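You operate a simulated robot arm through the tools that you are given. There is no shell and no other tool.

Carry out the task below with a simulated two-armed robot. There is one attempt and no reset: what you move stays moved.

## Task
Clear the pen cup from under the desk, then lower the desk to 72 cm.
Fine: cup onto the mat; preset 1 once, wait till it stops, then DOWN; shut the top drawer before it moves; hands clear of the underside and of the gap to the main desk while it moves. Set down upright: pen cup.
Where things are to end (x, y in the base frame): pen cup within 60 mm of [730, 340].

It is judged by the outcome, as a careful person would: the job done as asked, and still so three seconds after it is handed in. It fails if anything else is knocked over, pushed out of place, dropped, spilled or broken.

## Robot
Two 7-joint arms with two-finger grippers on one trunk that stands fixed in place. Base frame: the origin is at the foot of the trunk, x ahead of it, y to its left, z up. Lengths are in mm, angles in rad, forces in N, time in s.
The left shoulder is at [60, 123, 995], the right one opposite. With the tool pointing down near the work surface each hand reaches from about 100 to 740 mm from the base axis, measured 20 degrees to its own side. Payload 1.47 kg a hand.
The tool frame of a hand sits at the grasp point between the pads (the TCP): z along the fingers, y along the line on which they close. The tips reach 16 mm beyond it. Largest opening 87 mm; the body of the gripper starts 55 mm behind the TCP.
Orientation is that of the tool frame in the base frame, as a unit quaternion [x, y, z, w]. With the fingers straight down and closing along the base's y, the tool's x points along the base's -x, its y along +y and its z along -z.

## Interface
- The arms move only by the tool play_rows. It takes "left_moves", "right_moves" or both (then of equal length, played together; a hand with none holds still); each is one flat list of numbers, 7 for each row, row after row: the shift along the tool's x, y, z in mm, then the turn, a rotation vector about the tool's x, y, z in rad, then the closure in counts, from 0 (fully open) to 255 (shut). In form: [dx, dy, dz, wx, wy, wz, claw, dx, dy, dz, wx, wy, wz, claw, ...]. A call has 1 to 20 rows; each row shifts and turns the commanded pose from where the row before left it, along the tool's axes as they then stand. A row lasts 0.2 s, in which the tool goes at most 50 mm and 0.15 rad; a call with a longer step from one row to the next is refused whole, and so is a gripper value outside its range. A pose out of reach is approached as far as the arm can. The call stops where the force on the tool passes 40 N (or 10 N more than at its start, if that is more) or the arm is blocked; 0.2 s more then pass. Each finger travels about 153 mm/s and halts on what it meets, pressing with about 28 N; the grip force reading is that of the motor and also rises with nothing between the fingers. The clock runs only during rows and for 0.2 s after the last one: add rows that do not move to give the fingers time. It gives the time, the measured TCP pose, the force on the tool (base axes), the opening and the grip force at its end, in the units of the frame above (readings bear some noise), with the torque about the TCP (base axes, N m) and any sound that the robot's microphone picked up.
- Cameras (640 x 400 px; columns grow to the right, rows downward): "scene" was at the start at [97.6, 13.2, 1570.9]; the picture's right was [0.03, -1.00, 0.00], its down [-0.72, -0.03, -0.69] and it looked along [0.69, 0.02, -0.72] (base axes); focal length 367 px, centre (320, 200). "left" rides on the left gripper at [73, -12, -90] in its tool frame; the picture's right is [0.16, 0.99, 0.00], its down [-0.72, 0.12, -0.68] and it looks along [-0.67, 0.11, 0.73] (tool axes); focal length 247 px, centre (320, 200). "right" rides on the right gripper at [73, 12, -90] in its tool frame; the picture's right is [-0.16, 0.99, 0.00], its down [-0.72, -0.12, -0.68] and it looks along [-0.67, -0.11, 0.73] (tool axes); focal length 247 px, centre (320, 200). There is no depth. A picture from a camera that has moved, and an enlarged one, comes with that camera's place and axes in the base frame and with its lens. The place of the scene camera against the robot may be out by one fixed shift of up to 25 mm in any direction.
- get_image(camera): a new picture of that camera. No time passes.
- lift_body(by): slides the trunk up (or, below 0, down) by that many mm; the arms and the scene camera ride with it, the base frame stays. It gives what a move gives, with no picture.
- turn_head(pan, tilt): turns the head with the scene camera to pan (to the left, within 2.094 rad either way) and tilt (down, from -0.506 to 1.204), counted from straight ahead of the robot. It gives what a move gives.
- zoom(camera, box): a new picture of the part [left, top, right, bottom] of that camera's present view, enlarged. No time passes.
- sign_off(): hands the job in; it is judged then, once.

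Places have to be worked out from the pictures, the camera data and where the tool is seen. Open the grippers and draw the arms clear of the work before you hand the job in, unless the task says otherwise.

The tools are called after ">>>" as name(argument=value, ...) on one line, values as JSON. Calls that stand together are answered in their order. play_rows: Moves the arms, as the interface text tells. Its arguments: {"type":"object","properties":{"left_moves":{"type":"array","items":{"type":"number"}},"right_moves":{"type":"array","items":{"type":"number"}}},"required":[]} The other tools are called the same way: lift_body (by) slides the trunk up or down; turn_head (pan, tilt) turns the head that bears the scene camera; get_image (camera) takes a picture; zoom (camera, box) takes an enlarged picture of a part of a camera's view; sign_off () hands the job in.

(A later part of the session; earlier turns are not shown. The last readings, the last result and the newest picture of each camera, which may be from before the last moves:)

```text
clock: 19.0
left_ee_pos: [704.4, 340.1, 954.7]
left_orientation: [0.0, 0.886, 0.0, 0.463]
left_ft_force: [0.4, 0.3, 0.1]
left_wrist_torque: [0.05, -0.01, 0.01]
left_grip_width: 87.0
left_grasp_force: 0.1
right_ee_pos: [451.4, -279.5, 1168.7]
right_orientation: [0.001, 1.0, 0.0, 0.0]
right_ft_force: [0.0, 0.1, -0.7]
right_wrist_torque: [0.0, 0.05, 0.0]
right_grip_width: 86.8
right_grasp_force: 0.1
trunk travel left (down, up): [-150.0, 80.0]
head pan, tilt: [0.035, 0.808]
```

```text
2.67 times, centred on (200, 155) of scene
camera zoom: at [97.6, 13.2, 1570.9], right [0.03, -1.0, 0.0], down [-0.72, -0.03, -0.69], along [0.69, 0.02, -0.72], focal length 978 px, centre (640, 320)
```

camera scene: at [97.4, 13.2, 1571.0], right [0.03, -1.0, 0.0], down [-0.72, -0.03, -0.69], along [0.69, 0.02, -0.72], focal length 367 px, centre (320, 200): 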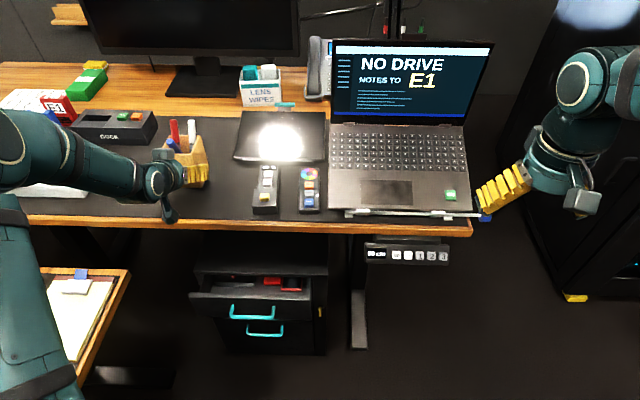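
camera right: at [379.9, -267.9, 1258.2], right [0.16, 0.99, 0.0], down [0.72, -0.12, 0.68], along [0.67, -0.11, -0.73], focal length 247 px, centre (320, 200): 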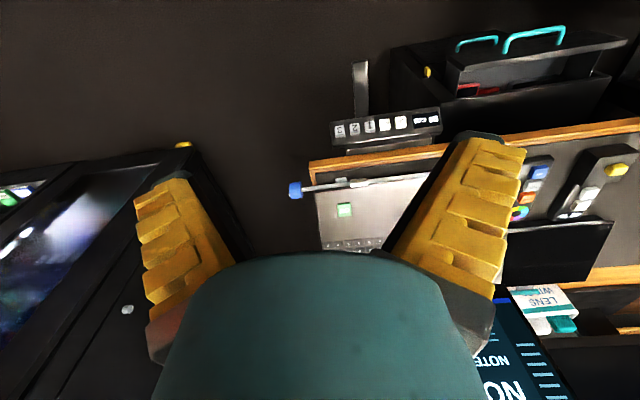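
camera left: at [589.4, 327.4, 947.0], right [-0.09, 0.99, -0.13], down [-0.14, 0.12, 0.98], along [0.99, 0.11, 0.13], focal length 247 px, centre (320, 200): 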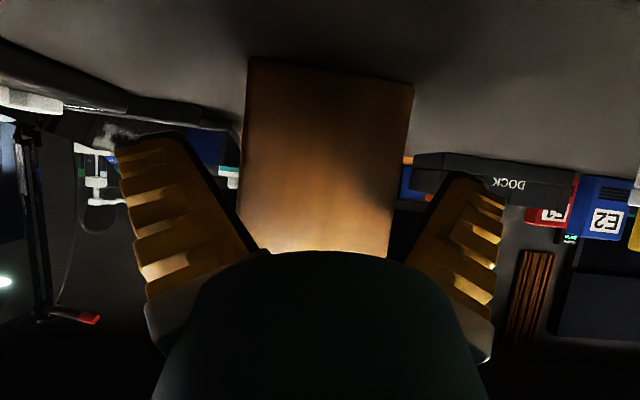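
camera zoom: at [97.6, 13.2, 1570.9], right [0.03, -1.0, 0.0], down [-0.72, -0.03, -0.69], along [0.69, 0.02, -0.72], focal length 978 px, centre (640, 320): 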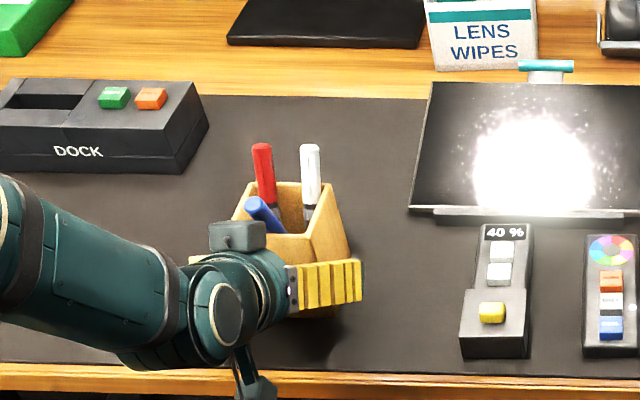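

The cup is standing free on the mat. I back the left hand straight out toward the robot and check.

>>> play_rows(left_moves=[5.7, 0, -8.2, 0, 0, 0, 0, 11.5, 0, -16.4, 0, 0, 0, 0, 14.4, 0, -20.5, 0, 0, 0, 0, 14.4, 0, -20.5, 0, 0, 0, 0, 20, 0, -28.7, 0, 0, 0, 0, 20, 0, -28.7, 0, 0, 0, 0, 20, 0, -28.7, 0, 0, 0, 0, 0, 0, 0, 0, 0, 0, 0])

>>> get_image(camera="scene")

>>> get_image(camera="left")

```text
clock: 20.8
left_ee_pos: [520.8, 339.8, 954.4]
left_orientation: [0.0, 0.887, -0.001, 0.463]
left_ft_force: [0.5, -0.3, 0.3]
left_wrist_torque: [0.01, -0.01, -0.03]
left_grip_width: 87.0
left_grasp_force: 0.0
right_ee_pos: [451.0, -280.7, 1169.6]
right_orientation: [0.0, 1.0, 0.0, 0.0]
right_ft_force: [-0.6, 0.6, 0.1]
right_wrist_torque: [-0.03, 0.04, -0.03]
right_grip_width: 87.0
right_grasp_force: 0.0
trunk travel left (down, up): [-150.0, 80.0]
head pan, tilt: [0.035, 0.808]
```

```text
taken
camera scene: at [98.0, 13.1, 1570.9], right [0.03, -1.0, 0.0], down [-0.72, -0.03, -0.69], along [0.69, 0.02, -0.72], focal length 367 px, centre (320, 200)
```

scene: 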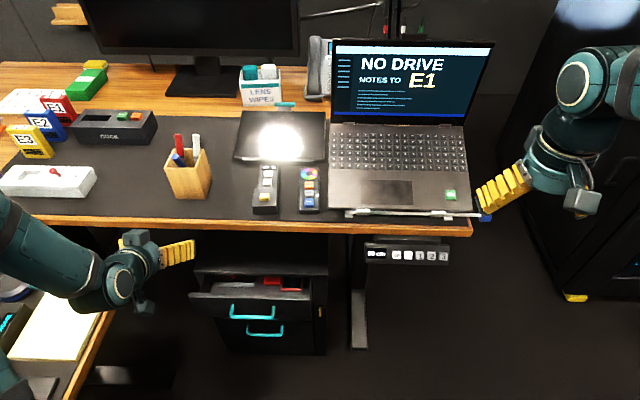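

```text
taken
camera left: at [406.7, 327.5, 946.2], right [-0.09, 0.99, -0.13], down [-0.14, 0.12, 0.98], along [0.99, 0.11, 0.13], focal length 247 px, centre (320, 200)
```

left: 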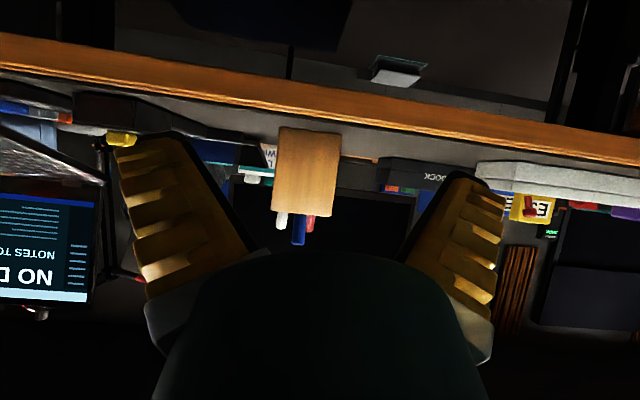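

The cup stands upright at about (735, 338) on the mat. The open drawer's front face is at x≈602, z up to ≈604, y 47–397, with its handle at y≈157–281. I close the left fingers and bring them down in front of the drawer at y≈100, beside the handle.

>>> play_rows(left_moves=[27.9, -34.3, 15.9, 0, 0, 0, 120, 27.9, -34.3, 15.9, 0, 0, 0, 255, 27.9, -34.3, 15.9, 0, 0, 0, 255, 27.9, -34.3, 15.9, 0, 0, 0, 255, 27.9, -34.3, 15.9, 0, 0, 0, 255, 27.9, -34.3, 15.9, 0, 0, 0, 255, 27.9, -34.3, 15.9, 0, 0, 0, 255, 0, 0, 0, 0, 0, 0, 255])

>>> get_image(camera="left")

>>> get_image(camera="scene")

```text
clock: 22.6
left_ee_pos: [496.4, 101.8, 731.9]
left_orientation: [0.0, 0.887, -0.001, 0.461]
left_ft_force: [-0.5, -0.1, 0.4]
left_wrist_torque: [-0.02, -0.03, 0.03]
left_grip_width: 0.0
left_grasp_force: 28.6
right_ee_pos: [451.9, -280.6, 1170.1]
right_orientation: [0.0, 1.0, 0.0, -0.001]
right_ft_force: [-0.3, -1.3, 0.3]
right_wrist_torque: [0.0, 0.01, 0.01]
right_grip_width: 86.8
right_grasp_force: 0.1
trunk travel left (down, up): [-150.0, 80.0]
head pan, tilt: [0.035, 0.808]
```

```text
taken
camera left: at [381.7, 89.2, 724.2], right [-0.09, 0.99, -0.13], down [-0.14, 0.12, 0.98], along [0.99, 0.11, 0.13], focal length 247 px, centre (320, 200)
```

left: 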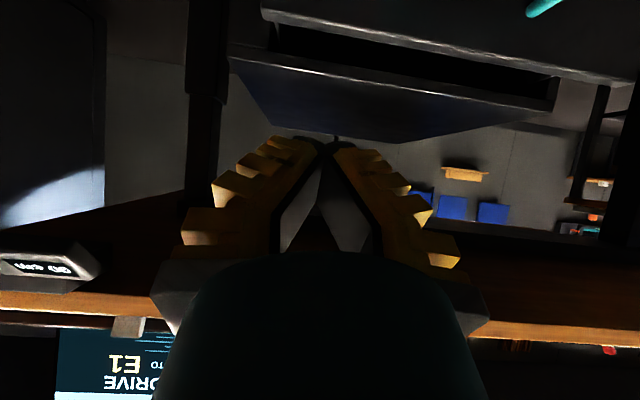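

```text
taken
camera scene: at [97.2, 13.5, 1571.0], right [0.03, -1.0, 0.0], down [-0.72, -0.03, -0.69], along [0.69, 0.02, -0.72], focal length 367 px, centre (320, 200)
```

scene: 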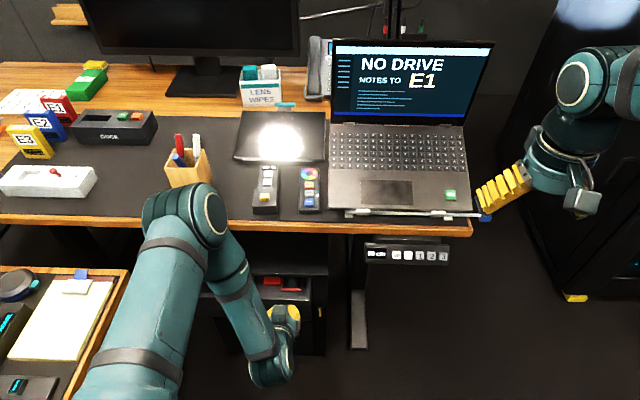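

Fingers closed into a narrow tip; elbow is clear of the desk. I lower to z≈585 in front of the drawer face.

>>> play_rows(left_moves=[40.1, 0, 28.1, 0, 0, 0, 255, 40.1, 0, 28.1, 0, 0, 0, 255, 40.1, 0, 28.1, 0, 0, 0, 255, 0, 0, 0, 0, 0, 0, 255])

>>> get_image(camera="left")

>>> get_image(camera="right")

>>> get_image(camera="scene")

```text
clock: 23.6
left_ee_pos: [496.9, 100.6, 582.2]
left_orientation: [0.001, 0.887, 0.0, 0.462]
left_ft_force: [0.1, -0.9, 0.0]
left_wrist_torque: [-0.02, 0.0, 0.0]
left_grip_width: 0.0
left_grasp_force: 28.3
right_ee_pos: [451.1, -281.0, 1168.9]
right_orientation: [0.0, 1.0, 0.0, 0.0]
right_ft_force: [0.4, -1.2, 1.1]
right_wrist_torque: [0.01, 0.0, 0.0]
right_grip_width: 86.9
right_grasp_force: 0.0
trunk travel left (down, up): [-150.0, 80.0]
head pan, tilt: [0.035, 0.808]
```

```text
taken
camera left: at [382.2, 87.4, 574.6], right [-0.09, 0.99, -0.13], down [-0.14, 0.12, 0.98], along [0.99, 0.11, 0.13], focal length 247 px, centre (320, 200)
```

left: 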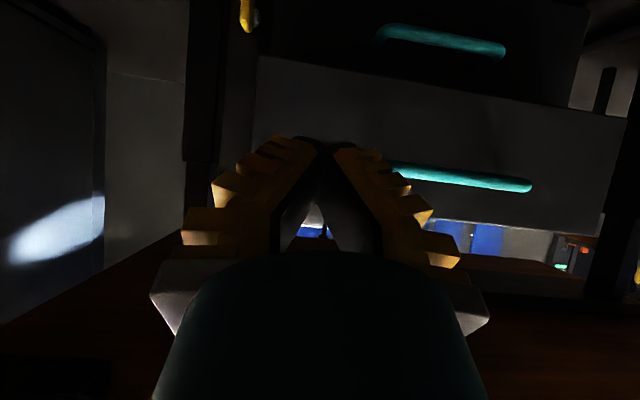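

```text
taken
camera right: at [378.9, -268.1, 1258.6], right [0.16, 0.99, 0.0], down [0.72, -0.12, 0.68], along [0.67, -0.11, -0.73], focal length 247 px, centre (320, 200)
```

right: 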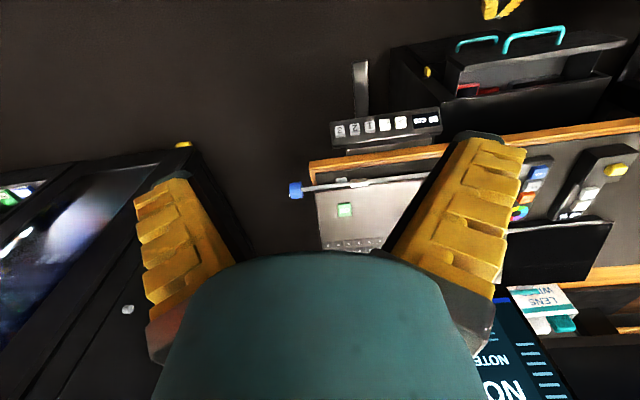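

```text
taken
camera scene: at [97.3, 13.1, 1571.0], right [0.03, -1.0, 0.0], down [-0.72, -0.03, -0.69], along [0.69, 0.02, -0.72], focal length 367 px, centre (320, 200)
```

scene: 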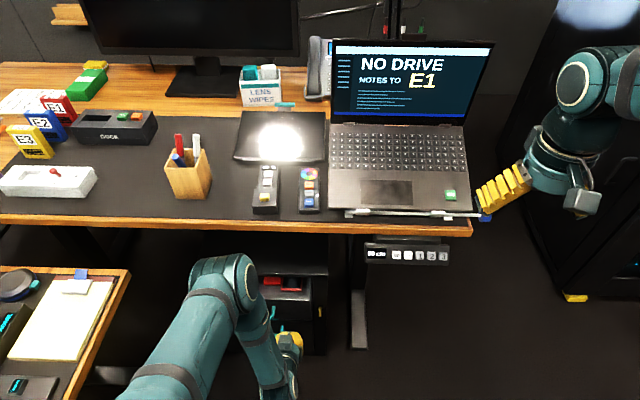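

The tip lines up on the drawer front beside the handle. I advance to near contact, then begin a gentle push.

>>> play_rows(left_moves=[-20.1, 0, 28.7, 0, 0, 0, 255, -20.1, 0, 28.7, 0, 0, 0, 255, -4.6, 0, 6.55, 0, 0, 0, 255, -4.6, 0, 6.55, 0, 0, 0, 255, -4.6, 0, 6.55, 0, 0, 0, 255, -4.6, 0, 6.55, 0, 0, 0, 255])

>>> get_image(camera="left")

>>> zoom(camera="scene", box=[180, 220, 340, 360])

```text
clock: 25.0
left_ee_pos: [600.1, 99.3, 584.8]
left_orientation: [-0.001, 0.887, 0.0, 0.462]
left_ft_force: [0.5, -0.1, -0.9]
left_wrist_torque: [0.0, 0.0, 0.01]
left_grip_width: 0.2
left_grasp_force: 27.9
right_ee_pos: [452.1, -280.1, 1169.9]
right_orientation: [0.0, 1.0, 0.0, 0.0]
right_ft_force: [0.9, -0.7, 0.2]
right_wrist_torque: [0.02, 0.0, 0.02]
right_grip_width: 87.0
right_grasp_force: 0.0
trunk travel left (down, up): [-150.0, 80.0]
head pan, tilt: [0.035, 0.808]
```

```text
taken
camera left: at [485.0, 87.7, 576.7], right [-0.09, 0.99, -0.13], down [-0.14, 0.12, 0.98], along [0.99, 0.11, 0.13], focal length 247 px, centre (320, 200)
```

left: 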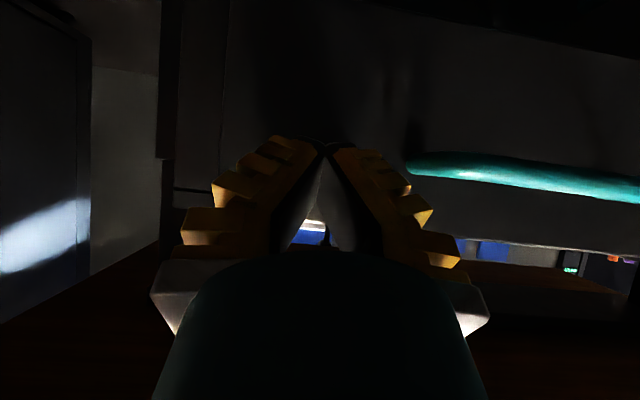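

```text
2.86 times, centred on (260, 290) of scene
camera zoom: at [97.7, 13.2, 1570.9], right [0.03, -1.0, 0.0], down [-0.72, -0.03, -0.69], along [0.69, 0.02, -0.72], focal length 1048 px, centre (491, -57)
```

zoom: 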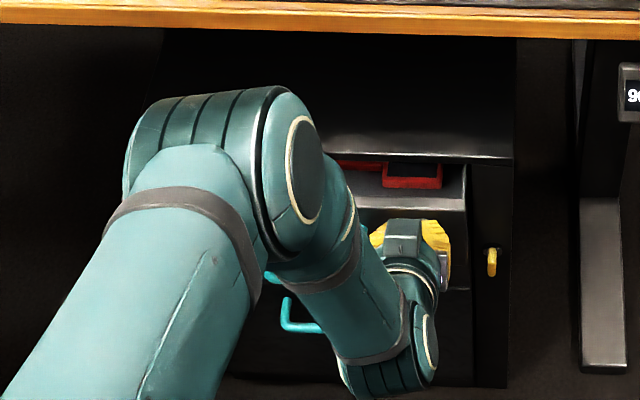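

The drawer appears to be sliding with almost no resistance. I keep pushing gently.

>>> play_rows(left_moves=[-4.6, 0, 6.55, 0, 0, 0, 255, -4.6, 0, 6.55, 0, 0, 0, 255, -4.6, 0, 6.55, 0, 0, 0, 255, -4.6, 0, 6.55, 0, 0, 0, 255])

>>> get_image(camera="left")

>>> zoom(camera="scene", box=[180, 220, 340, 360])

>>> zoom(camera="right", box=[380, 0, 640, 120])

```text
clock: 26.0
left_ee_pos: [632.1, 99.3, 583.7]
left_orientation: [0.001, 0.887, 0.0, 0.462]
left_ft_force: [-0.1, 0.0, -0.4]
left_wrist_torque: [-0.01, -0.01, -0.03]
left_grip_width: 0.0
left_grasp_force: 28.1
right_ee_pos: [451.0, -280.3, 1167.8]
right_orientation: [0.001, 1.0, 0.001, 0.0]
right_ft_force: [0.4, 0.5, -0.2]
right_wrist_torque: [-0.02, 0.04, 0.03]
right_grip_width: 87.0
right_grasp_force: 0.1
trunk travel left (down, up): [-150.0, 80.0]
head pan, tilt: [0.035, 0.808]
```

```text
taken
camera left: at [517.1, 87.0, 576.8], right [-0.09, 0.99, -0.13], down [-0.14, 0.12, 0.98], along [0.99, 0.11, 0.13], focal length 247 px, centre (320, 200)
```

left: 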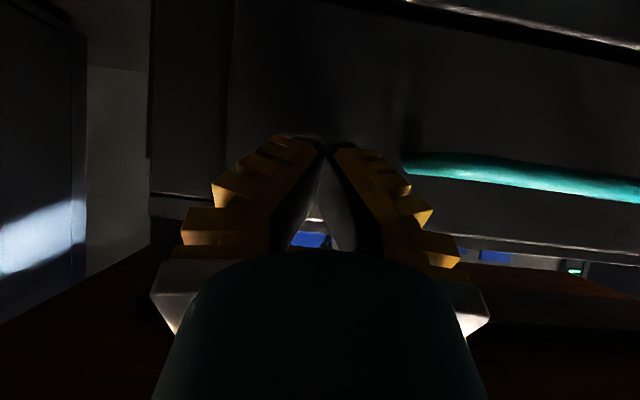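

```text
2.86 times, centred on (260, 290) of scene
camera zoom: at [97.6, 13.2, 1570.9], right [0.03, -1.0, 0.0], down [-0.72, -0.03, -0.69], along [0.69, 0.02, -0.72], focal length 1048 px, centre (491, -57)
```

zoom: 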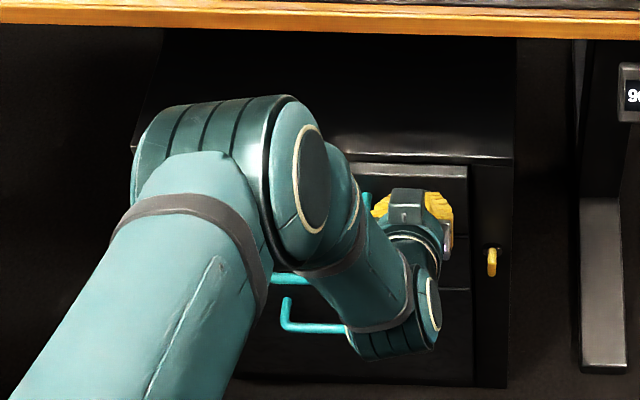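

```text
2.46 times, centred on (510, 60) of right
camera zoom: at [379.2, -268.0, 1258.5], right [0.16, 0.99, 0.0], down [0.72, -0.12, 0.68], along [0.67, -0.11, -0.73], focal length 608 px, centre (-148, 545)
```

zoom: 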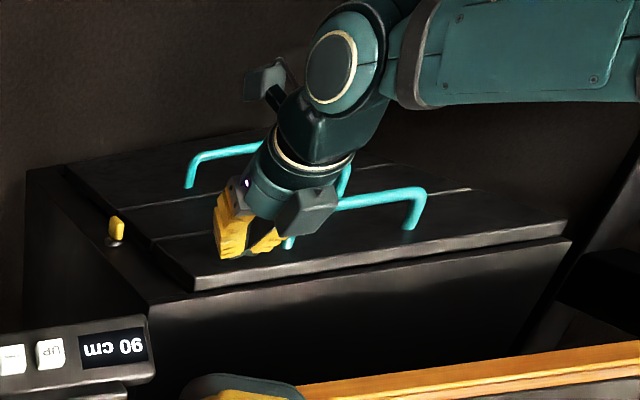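

The drawer is nearly shut. I push on in small steps until it stops.

>>> play_rows(left_moves=[-2.3, 0, 3.28, 0, 0, 0, 255, -2.3, 0, 3.28, 0, 0, 0, 255, -2.3, 0, 3.28, 0, 0, 0, 255])

>>> zoom(camera="right", box=[380, 0, 640, 120])

```text
clock: 26.8
left_ee_pos: [640.0, 98.3, 584.0]
left_orientation: [0.001, 0.888, -0.001, 0.459]
left_ft_force: [-24.4, 3.0, 8.4]
left_wrist_torque: [-0.01, -0.29, 0.01]
left_grip_width: 6.3
left_grasp_force: 27.1
right_ee_pos: [449.4, -280.6, 1169.7]
right_orientation: [0.001, 1.0, 0.0, 0.001]
right_ft_force: [-0.5, 0.5, 0.0]
right_wrist_torque: [-0.04, 0.01, 0.0]
right_grip_width: 86.9
right_grasp_force: 0.1
trunk travel left (down, up): [-150.0, 80.0]
head pan, tilt: [0.035, 0.808]
```

```text
2.46 times, centred on (510, 60) of right
camera zoom: at [377.3, -268.0, 1259.2], right [0.16, 0.99, 0.0], down [0.72, -0.12, 0.68], along [0.67, -0.11, -0.73], focal length 608 px, centre (-148, 545)
```

zoom: 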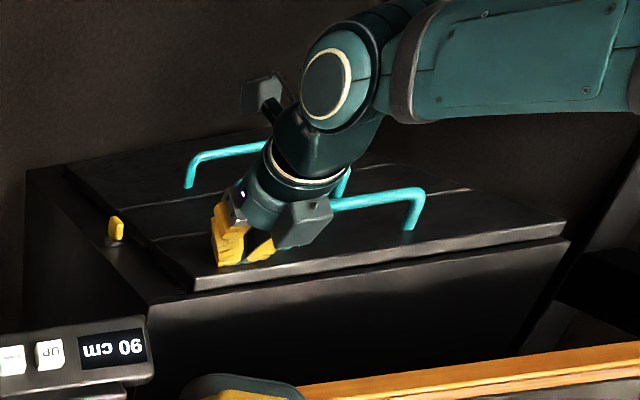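

The force jumped to 24 N with no further drawer motion, so it is against its stop. I back off and check the drawer stays shut.

>>> play_rows(left_moves=[5.7, 0, -8.2, 0, 0, 0, 255, 20.1, 0, -28.7, 0, 0, 0, 255, 20.1, 0, -28.7, 0, 0, 0, 255, 20.1, 0, -28.7, 0, 0, 0, 255, 0, 0, 0, 0, 0, 0, 255])

>>> zoom(camera="right", box=[380, 0, 640, 120])

>>> get_image(camera="left")

>>> get_image(camera="scene")

```text
clock: 28.0
left_ee_pos: [527.6, 101.3, 585.5]
left_orientation: [0.0, 0.887, 0.0, 0.462]
left_ft_force: [0.2, 0.6, 0.4]
left_wrist_torque: [0.02, -0.03, 0.0]
left_grip_width: 0.0
left_grasp_force: 28.1
right_ee_pos: [451.2, -282.0, 1169.2]
right_orientation: [0.0, 1.0, 0.0, 0.0]
right_ft_force: [0.3, -0.8, 0.3]
right_wrist_torque: [0.01, -0.03, 0.03]
right_grip_width: 86.9
right_grasp_force: 0.1
trunk travel left (down, up): [-150.0, 80.0]
head pan, tilt: [0.035, 0.808]
```

```text
2.46 times, centred on (510, 60) of right
camera zoom: at [379.1, -268.0, 1258.5], right [0.16, 0.99, 0.0], down [0.72, -0.12, 0.68], along [0.67, -0.11, -0.73], focal length 608 px, centre (-148, 545)
```

zoom: 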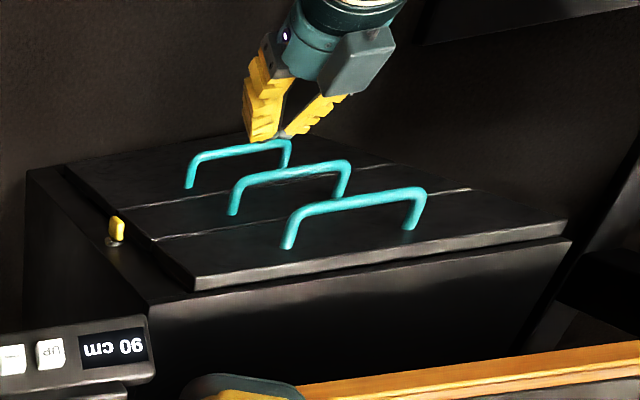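

```text
taken
camera left: at [413.4, 88.1, 577.9], right [-0.09, 0.99, -0.13], down [-0.14, 0.12, 0.98], along [0.99, 0.11, 0.13], focal length 247 px, centre (320, 200)
```

left: 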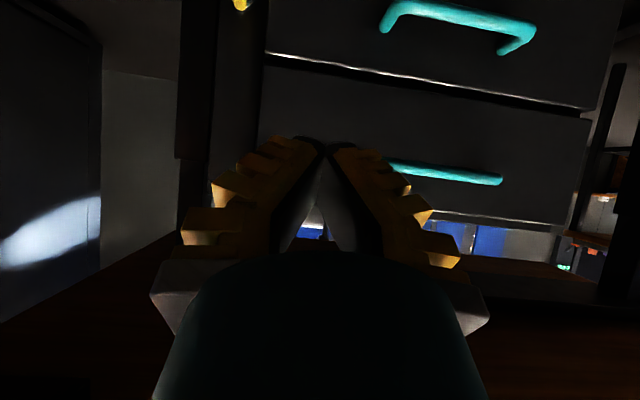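

```text
taken
camera scene: at [97.6, 13.2, 1570.9], right [0.03, -1.0, 0.0], down [-0.72, -0.03, -0.69], along [0.69, 0.02, -0.72], focal length 367 px, centre (320, 200)
```

scene: 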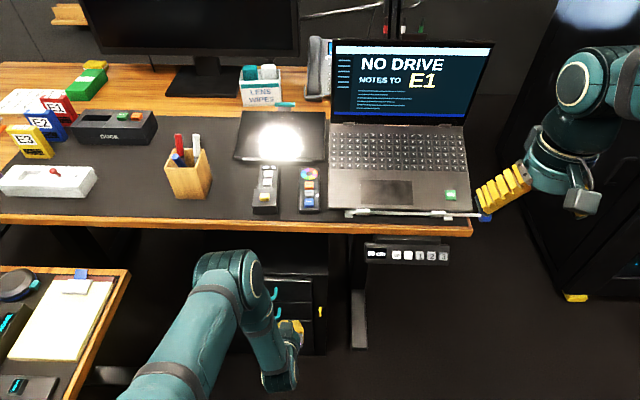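

The drawer is shut, flush with the others. Now I zoom on the control panel with the right camera to locate its buttons.

>>> zoom(camera="right", box=[310, 90, 470, 190])

>>> zoom(camera="scene", box=[340, 210, 480, 300])

```text
4.00 times, centred on (390, 140) of right
camera zoom: at [379.1, -268.0, 1258.5], right [0.16, 0.99, 0.0], down [0.72, -0.12, 0.68], along [0.67, -0.11, -0.73], focal length 988 px, centre (40, 440)
```

zoom: 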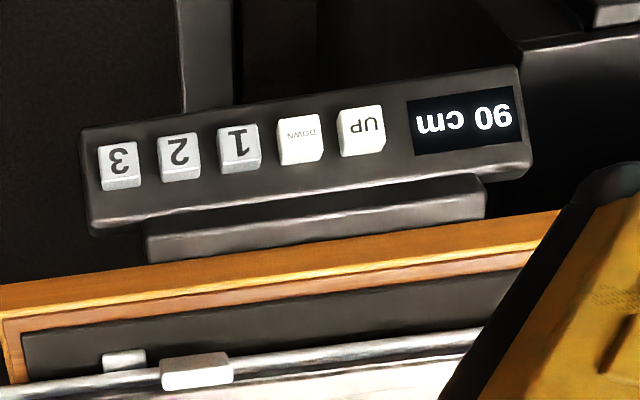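

```text
4.44 times, centred on (410, 255) of scene
camera zoom: at [97.6, 13.2, 1570.9], right [0.03, -1.0, 0.0], down [-0.72, -0.03, -0.69], along [0.69, 0.02, -0.72], focal length 1630 px, centre (-80, -44)
```

zoom: 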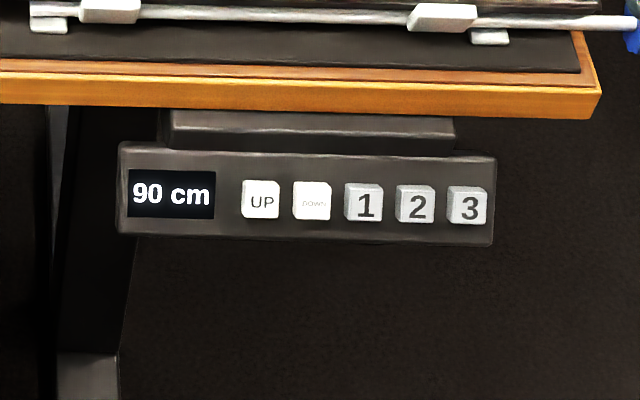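

From two hand views I get the buttons at about x≈593, z≈846, with UP y≈−160, DOWN y≈−187 and "1" y≈−214; the panel face is tilted roughly 43° upward. I withdraw the left hand up and back, while the right hand pitches to about 44° and closes its fingers.

>>> play_rows(left_moves=[-32.1, 20, -27.4, 0, 0, 0, 255, -32.1, 20, -27.4, 0, 0, 0, 200, -32.1, 20, -27.4, 0, 0, 0, 100, -32.1, 20, -27.4, 0, 0, 0, 0, -32.1, 20, -27.4, 0, 0, 0, 0, -32.1, 20, -27.4, 0, 0, 0, 0, -32.1, 20, -27.4, 0, 0, 0, 0, -32.1, 20, -27.4, 0, 0, 0, 0, -32.1, 20, -27.4, 0, 0, 0, 0, -32.1, 20, -27.4, 0, 0, 0, 0, 0, 0, 0, 0, 0, 0, 0], right_moves=[0, 0, 0, 0, -0.134, 0, 0, 0, 0, 0, 0, -0.134, 0, 100, 0, 0, 0, 0, -0.134, 0, 255, 0, 0, 0, 0, -0.134, 0, 255, 0, 0, 0, 0, -0.134, 0, 255, 0, 0, 0, 0, -0.134, 0, 255, 0, 0, 0, 0, 0, 0, 255, 0, 0, 0, 0, 0, 0, 255, 0, 0, 0, 0, 0, 0, 255, 0, 0, 0, 0, 0, 0, 255, 0, 0, 0, 0, 0, 0, 255])

>>> get_image(camera="scene")

>>> get_image(camera="right")

>>> get_image(camera="left")

```text
clock: 30.4
left_ee_pos: [488.1, 300.5, 1005.0]
left_orientation: [0.001, 0.887, -0.001, 0.462]
left_ft_force: [-0.1, 0.0, -0.4]
left_wrist_torque: [-0.04, 0.02, 0.03]
left_grip_width: 86.9
left_grasp_force: 0.0
right_ee_pos: [451.4, -280.7, 1167.3]
right_orientation: [0.001, 0.92, 0.0, 0.391]
right_ft_force: [0.1, -0.2, -0.6]
right_wrist_torque: [0.01, -0.02, -0.03]
right_grip_width: 0.2
right_grasp_force: 27.7
trunk travel left (down, up): [-150.0, 80.0]
head pan, tilt: [0.035, 0.808]
```

```text
taken
camera scene: at [98.7, 12.9, 1570.8], right [0.03, -1.0, 0.0], down [-0.72, -0.03, -0.69], along [0.69, 0.02, -0.72], focal length 367 px, centre (320, 200)
```

scene: 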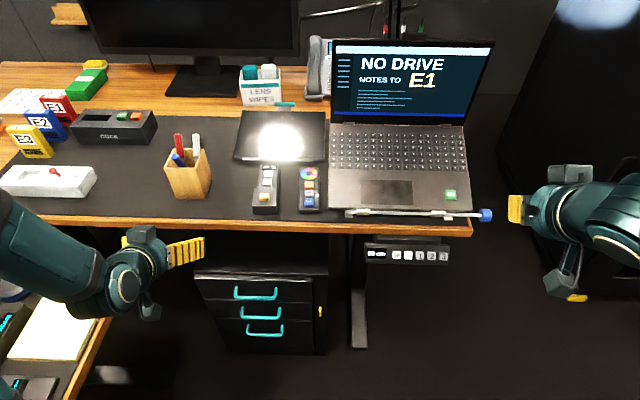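

```text
taken
camera right: at [337.4, -267.9, 1178.4], right [0.11, 0.99, 0.11], down [0.01, -0.12, 0.99], along [0.99, -0.11, -0.03], focal length 247 px, centre (320, 200)
```

right: 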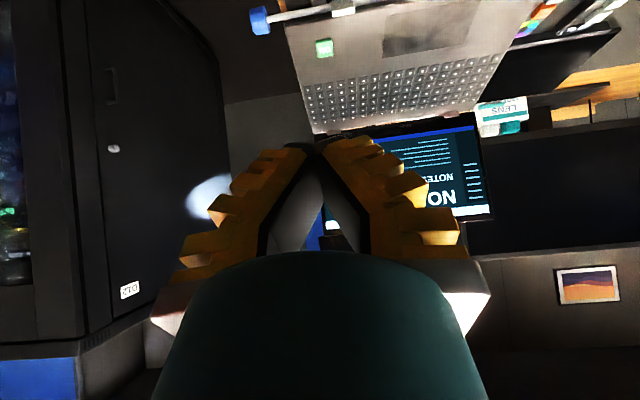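

```text
taken
camera left: at [374.4, 287.4, 998.0], right [-0.09, 0.99, -0.13], down [-0.14, 0.12, 0.98], along [0.99, 0.11, 0.13], focal length 247 px, centre (320, 200)
```

left: 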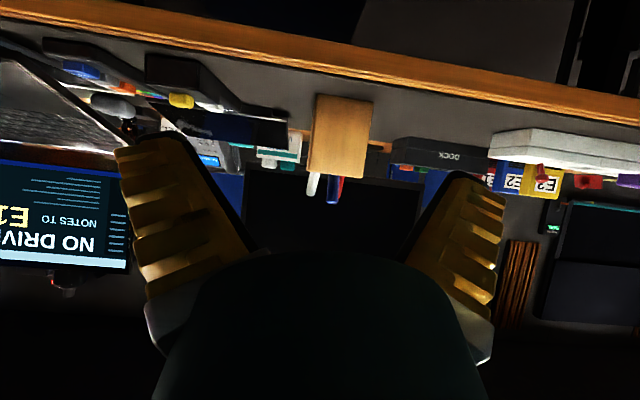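

The right hand is pitched correctly with fingers closed. I bring it to about 100 mm short of button "1" to view the panel and refine the button positions.

>>> play_rows(right_moves=[22, 11.1, 34.9, 0, 0, 0, 255, 22, 11.1, 34.9, 0, 0, 0, 255, 22, 11.1, 34.9, 0, 0, 0, 255, 22, 11.1, 34.9, 0, 0, 0, 255, 22, 11.1, 34.9, 0, 0, 0, 255, 22, 11.1, 34.9, 0, 0, 0, 255, 0, 0, 0, 0, 0, 0, 255])

>>> get_image(camera="right")

>>> get_image(camera="scene")

```text
clock: 32.0
left_ee_pos: [488.9, 298.6, 1006.9]
left_orientation: [0.001, 0.887, 0.001, 0.462]
left_ft_force: [0.4, 0.5, 0.4]
left_wrist_torque: [0.07, 0.01, 0.07]
left_grip_width: 87.1
left_grasp_force: 0.0
right_ee_pos: [510.2, -215.5, 928.6]
right_orientation: [0.001, 0.92, 0.001, 0.392]
right_ft_force: [-0.4, -0.7, 0.2]
right_wrist_torque: [0.03, -0.02, 0.0]
right_grip_width: 0.0
right_grasp_force: 27.8
trunk travel left (down, up): [-150.0, 80.0]
head pan, tilt: [0.035, 0.808]
```

```text
taken
camera right: at [396.8, -202.6, 938.0], right [0.11, 0.99, 0.12], down [0.01, -0.12, 0.99], along [0.99, -0.11, -0.03], focal length 247 px, centre (320, 200)
```

right: 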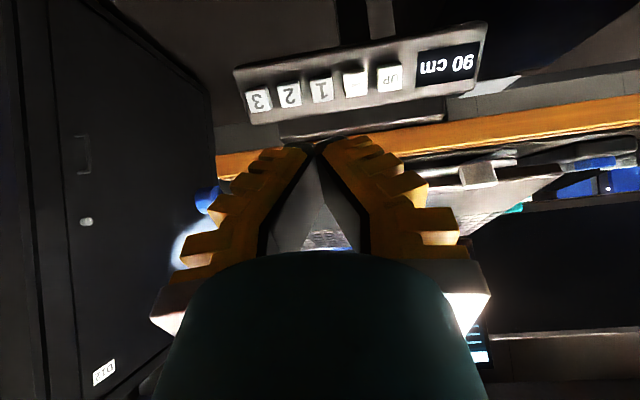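

```text
taken
camera scene: at [97.5, 9.4, 1571.0], right [0.03, -1.0, 0.0], down [-0.72, -0.02, -0.69], along [0.69, 0.03, -0.72], focal length 367 px, centre (320, 200)
```

scene: 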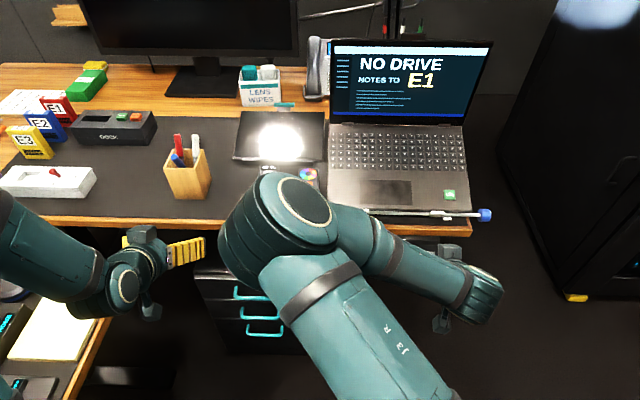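

Both arms are clear of the desk. I zoom on the panel for precise button centres.

>>> zoom(camera="right", box=[220, 20, 500, 160])

```text
2.29 times, centred on (360, 90) of right
camera zoom: at [396.8, -202.6, 938.0], right [0.11, 0.99, 0.12], down [0.01, -0.12, 0.99], along [0.99, -0.11, -0.03], focal length 564 px, centre (229, 451)
```

zoom: 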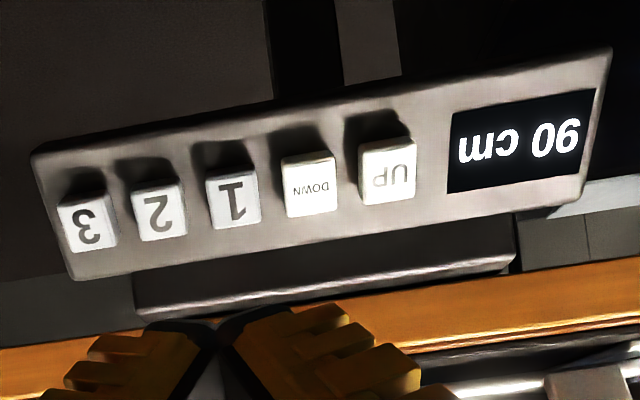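

Refined: button "1" centre at about (593.5, −213, 846), "DOWN" at y≈−185.5, pitch ≈27.5 mm. I approach along the tool axis to about 12 mm short of "1".

>>> play_rows(right_moves=[0.7, 0.8, 35, 0, 0, 0, 255, 0.7, 0.7, 35, 0, 0, 0, 255, 0, 0, 19, 0, 0, 0, 255, 0, 0, 0, 0, 0, 0, 255])

>>> get_image(camera="right")

>>> get_image(camera="scene")

```text
clock: 33.0
left_ee_pos: [488.4, 300.6, 1006.0]
left_orientation: [0.0, 0.887, 0.0, 0.462]
left_ft_force: [-0.3, 0.4, -0.1]
left_wrist_torque: [0.0, 0.01, 0.0]
left_grip_width: 86.8
left_grasp_force: 0.1
right_ee_pos: [559.9, -172.9, 902.7]
right_orientation: [0.0, 0.92, 0.0, 0.391]
right_ft_force: [0.3, 0.5, 0.4]
right_wrist_torque: [0.02, 0.01, -0.03]
right_grip_width: 0.0
right_grasp_force: 28.7
right hand out of reach, approached as far as the arm can: row 1, 2, 3
trunk travel left (down, up): [-150.0, 80.0]
head pan, tilt: [0.035, 0.808]
```

```text
taken
camera right: at [445.1, -160.4, 911.5], right [0.11, 0.99, 0.11], down [0.01, -0.12, 0.99], along [0.99, -0.11, -0.02], focal length 247 px, centre (320, 200)
```

right: 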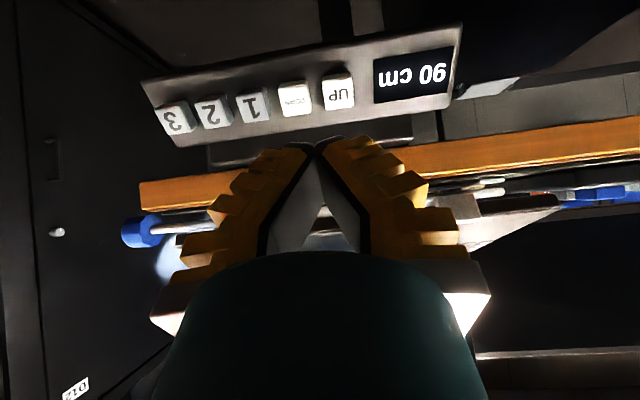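

```text
taken
camera scene: at [97.6, 13.6, 1570.9], right [0.03, -1.0, 0.0], down [-0.72, -0.03, -0.69], along [0.69, 0.02, -0.72], focal length 367 px, centre (320, 200)
```

scene: 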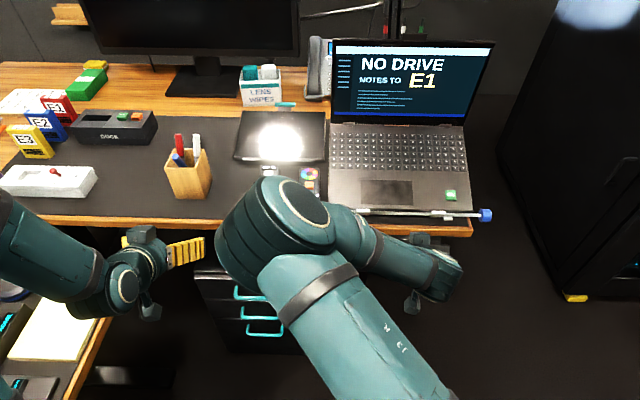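

The right arm ran into its reach limit because its elbow swung inward; the tip never touched the panel. I retreat the way I came to unwind the arm, then will come in by another path.

>>> play_rows(right_moves=[0, 0, -40, 0, 0, 0, 255, -16, -15, -37, 0, 0, 0, 255, -16, -15, -37, 0, 0, 0, 255, -16, -15, -37, 0, 0, 0, 255, -16, -15, -37, 0, 0, 0, 255, -16, -15, -37, 0, 0, 0, 255, -16, -15, -37, 0, 0, 0, 255, 0, 0, 0, 0, 0, 0, 255])

>>> get_image(camera="scene")

```text
clock: 34.8
left_ee_pos: [488.9, 301.4, 1005.5]
left_orientation: [0.0, 0.887, -0.001, 0.462]
left_ft_force: [-0.2, 0.9, 0.3]
left_wrist_torque: [-0.01, -0.04, -0.03]
left_grip_width: 86.8
left_grasp_force: 0.0
right_ee_pos: [437.2, -261.4, 1153.9]
right_orientation: [0.0, 0.92, -0.001, 0.392]
right_ft_force: [-0.2, 0.7, 0.3]
right_wrist_torque: [-0.02, 0.02, -0.05]
right_grip_width: 0.0
right_grasp_force: 27.7
trunk travel left (down, up): [-150.0, 80.0]
head pan, tilt: [0.035, 0.808]
```

```text
taken
camera scene: at [97.1, 15.5, 1571.0], right [0.03, -1.0, 0.0], down [-0.72, -0.03, -0.69], along [0.69, 0.02, -0.72], focal length 367 px, centre (320, 200)
```

scene: 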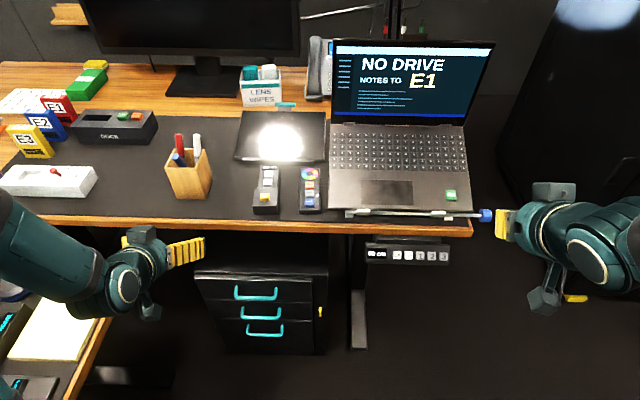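

The elbow is back on the outside. This time I swing the right hand in from further right (y≈−330), keeping the elbow outward.

>>> play_rows(right_moves=[16.8, -17.2, 38, 0, 0, 0, 255, 16.8, -17.2, 38, 0, 0, 0, 255, 16.8, -17.2, 38, 0, 0, 0, 255, 16.8, -17.2, 38, 0, 0, 0, 255, 0, 0, 0, 0, 0, 0, 255])

>>> get_image(camera="scene")

```text
clock: 36.0
left_ee_pos: [489.9, 298.3, 1005.1]
left_orientation: [0.001, 0.887, 0.0, 0.461]
left_ft_force: [-0.5, -1.1, 0.4]
left_wrist_torque: [0.03, 0.02, 0.04]
left_grip_width: 87.1
left_grasp_force: 0.0
right_ee_pos: [477.3, -305.5, 1060.0]
right_orientation: [0.001, 0.921, 0.001, 0.391]
right_ft_force: [0.0, -1.4, -0.6]
right_wrist_torque: [0.05, -0.03, 0.04]
right_grip_width: 0.0
right_grasp_force: 27.7
right hand out of reach, approached as far as the arm can: row 3, 4
trunk travel left (down, up): [-150.0, 80.0]
head pan, tilt: [0.035, 0.808]
```

```text
taken
camera scene: at [98.9, 11.4, 1570.9], right [0.03, -1.0, 0.0], down [-0.72, -0.02, -0.69], along [0.69, 0.02, -0.72], focal length 367 px, centre (320, 200)
```

scene: 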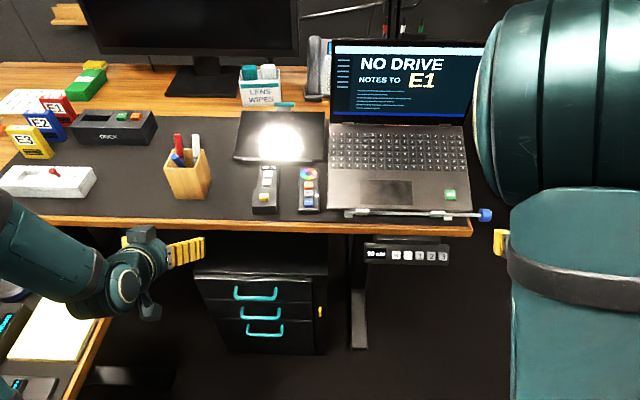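

The solver folds the elbow up there too. I'll mimic the left arm's successful route: back up, point the tool down, descend close in with the tool down, and pitch only there.

>>> play_rows(right_moves=[-16.8, 17.2, -38, 0, 0, 0, 255, -16.8, 17.2, -38, 0, 0, 0, 255, 0, 0, 0, 0, 0.134, 0, 255, 0, 0, 0, 0, 0.134, 0, 255, 0, 0, 0, 0, 0.134, 0, 255, 0, 0, 0, 0, 0.134, 0, 255, 0, 0, 0, 0, 0.134, 0, 255, 0, 0, 0, 0, 0.134, 0, 255, 0, 0, 0, 0, 0, 0, 255])

>>> get_image(camera="scene")

```text
clock: 38.0
left_ee_pos: [487.7, 301.1, 1006.4]
left_orientation: [0.0, 0.887, 0.0, 0.462]
left_ft_force: [-0.2, -0.3, 0.6]
left_wrist_torque: [0.0, 0.01, 0.03]
left_grip_width: 87.0
left_grasp_force: 0.0
right_ee_pos: [444.5, -270.0, 1141.7]
right_orientation: [0.001, 1.0, 0.0, -0.001]
right_ft_force: [0.1, 0.3, -0.2]
right_wrist_torque: [-0.02, -0.03, 0.03]
right_grip_width: 0.0
right_grasp_force: 28.5
right hand out of reach, approached as far as the arm can: row 3
trunk travel left (down, up): [-150.0, 80.0]
head pan, tilt: [0.035, 0.808]
```

```text
taken
camera scene: at [97.0, 12.8, 1571.0], right [0.03, -1.0, 0.0], down [-0.72, -0.03, -0.69], along [0.69, 0.02, -0.72], focal length 367 px, centre (320, 200)
```

scene: 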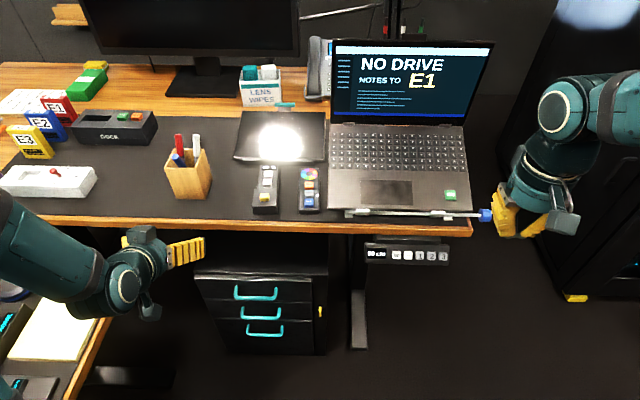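

Arm posture is back to normal. Now I descend with the tool pointing down to (420, −108, 894), mirroring the left arm's path.

>>> play_rows(right_moves=[3.6, 23.1, 35.3, 0, 0, 0, 255, 3.6, 23.1, 35.3, 0, 0, 0, 255, 3.6, 23.1, 35.3, 0, 0, 0, 255, 3.6, 23.1, 35.3, 0, 0, 0, 255, 3.6, 23.1, 35.3, 0, 0, 0, 255, 3.6, 23.1, 35.3, 0, 0, 0, 255, 3.6, 23.1, 35.3, 0, 0, 0, 255, 0, 0, 0, 0, 0, 0, 255])

>>> get_image(camera="scene")

```text
clock: 39.8
left_ee_pos: [488.1, 301.1, 1006.8]
left_orientation: [0.001, 0.887, 0.0, 0.462]
left_ft_force: [0.4, -0.5, 0.3]
left_wrist_torque: [-0.01, -0.01, -0.01]
left_grip_width: 87.1
left_grasp_force: 0.0
right_ee_pos: [422.1, -110.6, 892.1]
right_orientation: [0.001, 1.0, 0.0, 0.001]
right_ft_force: [-0.1, -0.3, -0.1]
right_wrist_torque: [0.01, -0.04, 0.05]
right_grip_width: 0.1
right_grasp_force: 28.0
trunk travel left (down, up): [-150.0, 80.0]
head pan, tilt: [0.035, 0.808]
```

```text
taken
camera scene: at [97.1, 12.6, 1571.0], right [0.03, -1.0, 0.0], down [-0.72, -0.02, -0.69], along [0.69, 0.02, -0.72], focal length 367 px, centre (320, 200)
```

scene: 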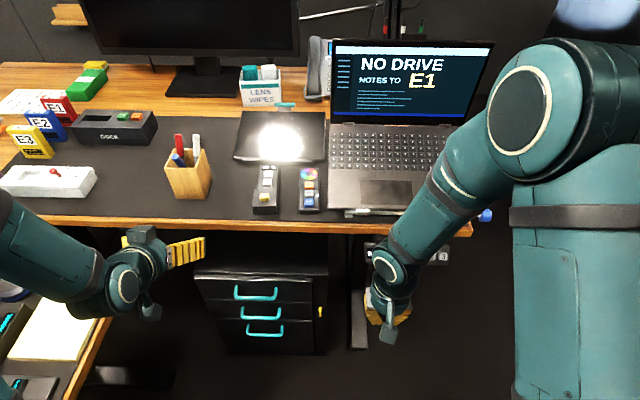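

Good posture. I shift slightly forward and then pitch the tool up in steps.

>>> play_rows(right_moves=[-29, -20, -15, 0, 0, 0, 255, -29, -20, -15, 0, 0, 0, 255, 0, 0, 0, 0, -0.134, 0, 255, 0, 0, 0, 0, -0.134, 0, 255, 0, 0, 0, 0, -0.134, 0, 255, 0, 0, 0, 0, -0.134, 0, 255, 0, 0, 0, 0, -0.134, 0, 255, 0, 0, 0, 0, -0.134, 0, 255, 0, 0, 0, 0, 0, 0, 255])

>>> get_image(camera="scene")

>>> get_image(camera="right")

```text
clock: 41.8
left_ee_pos: [488.0, 300.1, 1005.5]
left_orientation: [0.001, 0.887, -0.001, 0.462]
left_ft_force: [-0.2, -0.2, 0.4]
left_wrist_torque: [0.01, -0.04, 0.02]
left_grip_width: 87.0
left_grasp_force: 0.2
right_ee_pos: [477.3, -148.4, 925.5]
right_orientation: [0.001, 0.92, 0.0, 0.392]
right_ft_force: [-0.2, -0.1, 0.2]
right_wrist_torque: [-0.01, 0.02, 0.02]
right_grip_width: 0.1
right_grasp_force: 27.9
trunk travel left (down, up): [-150.0, 80.0]
head pan, tilt: [0.035, 0.808]
```

```text
taken
camera scene: at [97.3, 13.2, 1571.0], right [0.03, -1.0, 0.0], down [-0.72, -0.03, -0.69], along [0.69, 0.02, -0.72], focal length 367 px, centre (320, 200)
```

scene: 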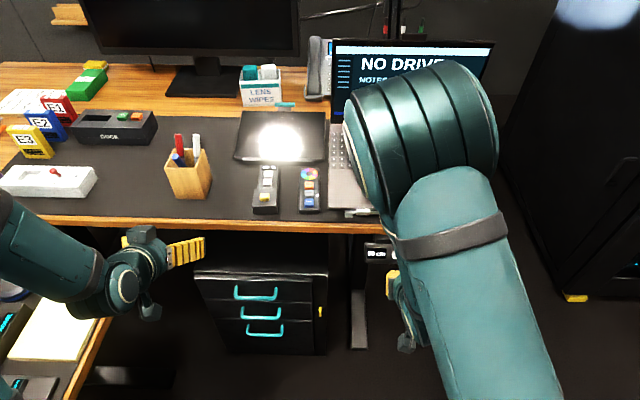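

```text
taken
camera right: at [363.2, -135.7, 934.2], right [0.11, 0.99, 0.11], down [0.01, -0.12, 0.99], along [0.99, -0.11, -0.02], focal length 247 px, centre (320, 200)
```

right: 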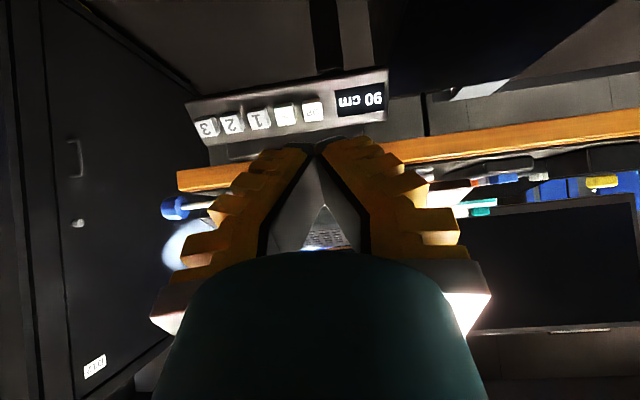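

Pitched with no reach problems, elbow up front. I shift sideways to line up with button "1" at about 100 mm distance.

>>> play_rows(right_moves=[-12.5, -32.3, 10.8, 0, 0, 0, 255, -12.5, -32.3, 10.8, 0, 0, 0, 255, 0, 0, 0, 0, 0, 0, 255])

>>> get_image(camera="scene")

>>> get_image(camera="right")

```text
clock: 42.6
left_ee_pos: [488.8, 300.3, 1007.1]
left_orientation: [0.0, 0.887, 0.0, 0.462]
left_ft_force: [-0.4, 0.7, 0.2]
left_wrist_torque: [0.0, -0.01, 0.0]
left_grip_width: 86.9
left_grasp_force: 0.2
right_ee_pos: [510.5, -213.9, 927.0]
right_orientation: [0.0, 0.92, 0.0, 0.392]
right_ft_force: [0.3, 0.6, 0.3]
right_wrist_torque: [0.01, 0.0, 0.0]
right_grip_width: 0.0
right_grasp_force: 28.2
trunk travel left (down, up): [-150.0, 80.0]
head pan, tilt: [0.035, 0.808]
```

```text
taken
camera scene: at [97.6, 13.4, 1570.9], right [0.03, -1.0, 0.0], down [-0.72, -0.03, -0.69], along [0.69, 0.02, -0.72], focal length 367 px, centre (320, 200)
```

scene: 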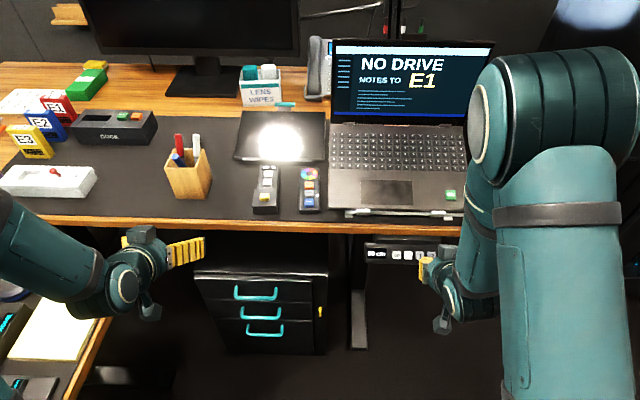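

```text
taken
camera right: at [396.4, -201.5, 936.5], right [0.11, 0.99, 0.11], down [0.01, -0.12, 0.99], along [0.99, -0.11, -0.02], focal length 247 px, centre (320, 200)
```

right: 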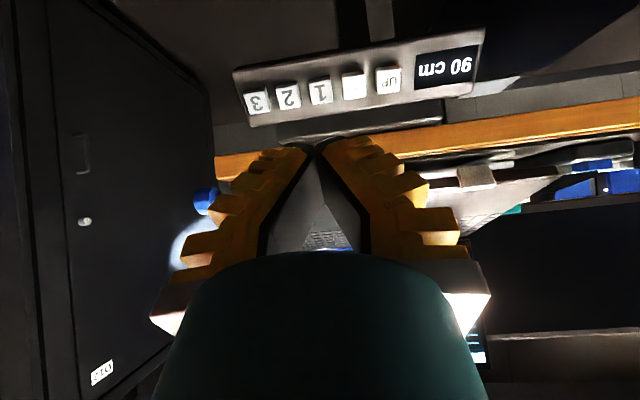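

Aligned at (510, −214, 927) with a good arm posture. I advance 85 mm along the tool axis to about 15 mm short of "1".

>>> play_rows(right_moves=[0.2, 0.3, 30, 0, 0, 0, 255, 0.2, 0.3, 30, 0, 0, 0, 255, 0, 0, 25, 0, 0, 0, 255, 0, 0, 0, 0, 0, 0, 255])

>>> get_image(camera="right")

>>> get_image(camera="scene")

```text
clock: 43.6
left_ee_pos: [488.4, 300.2, 1006.4]
left_orientation: [0.0, 0.887, -0.001, 0.461]
left_ft_force: [-0.4, -0.1, 0.5]
left_wrist_torque: [0.02, 0.01, 0.0]
left_grip_width: 86.9
left_grasp_force: 0.0
right_ee_pos: [572.0, -211.7, 867.8]
right_orientation: [0.003, 0.92, -0.002, 0.391]
right_ft_force: [-0.9, 0.1, -0.1]
right_wrist_torque: [0.0, 0.0, -0.01]
right_grip_width: 0.0
right_grasp_force: 28.3
trunk travel left (down, up): [-150.0, 80.0]
head pan, tilt: [0.035, 0.808]
```

```text
taken
camera right: at [457.3, -199.7, 877.2], right [0.11, 0.99, 0.11], down [0.01, -0.12, 0.99], along [0.99, -0.11, -0.02], focal length 247 px, centre (320, 200)
```

right: 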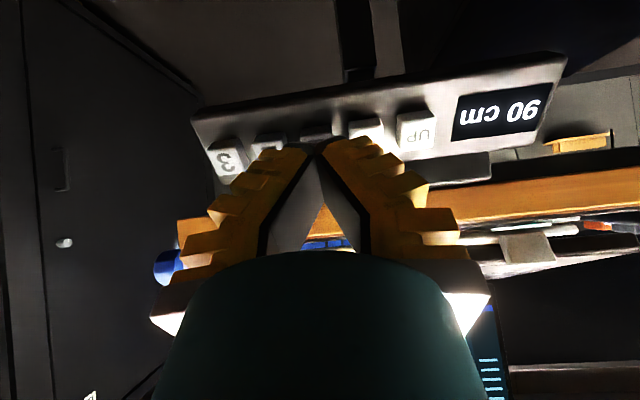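

```text
taken
camera scene: at [97.1, 13.3, 1571.0], right [0.03, -1.0, 0.0], down [-0.72, -0.03, -0.69], along [0.69, 0.02, -0.72], focal length 367 px, centre (320, 200)
```

scene: 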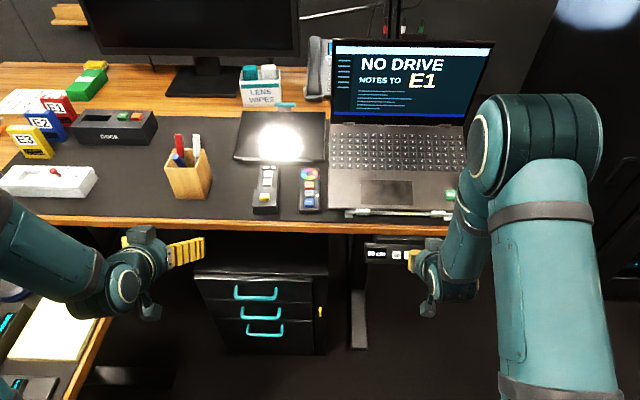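

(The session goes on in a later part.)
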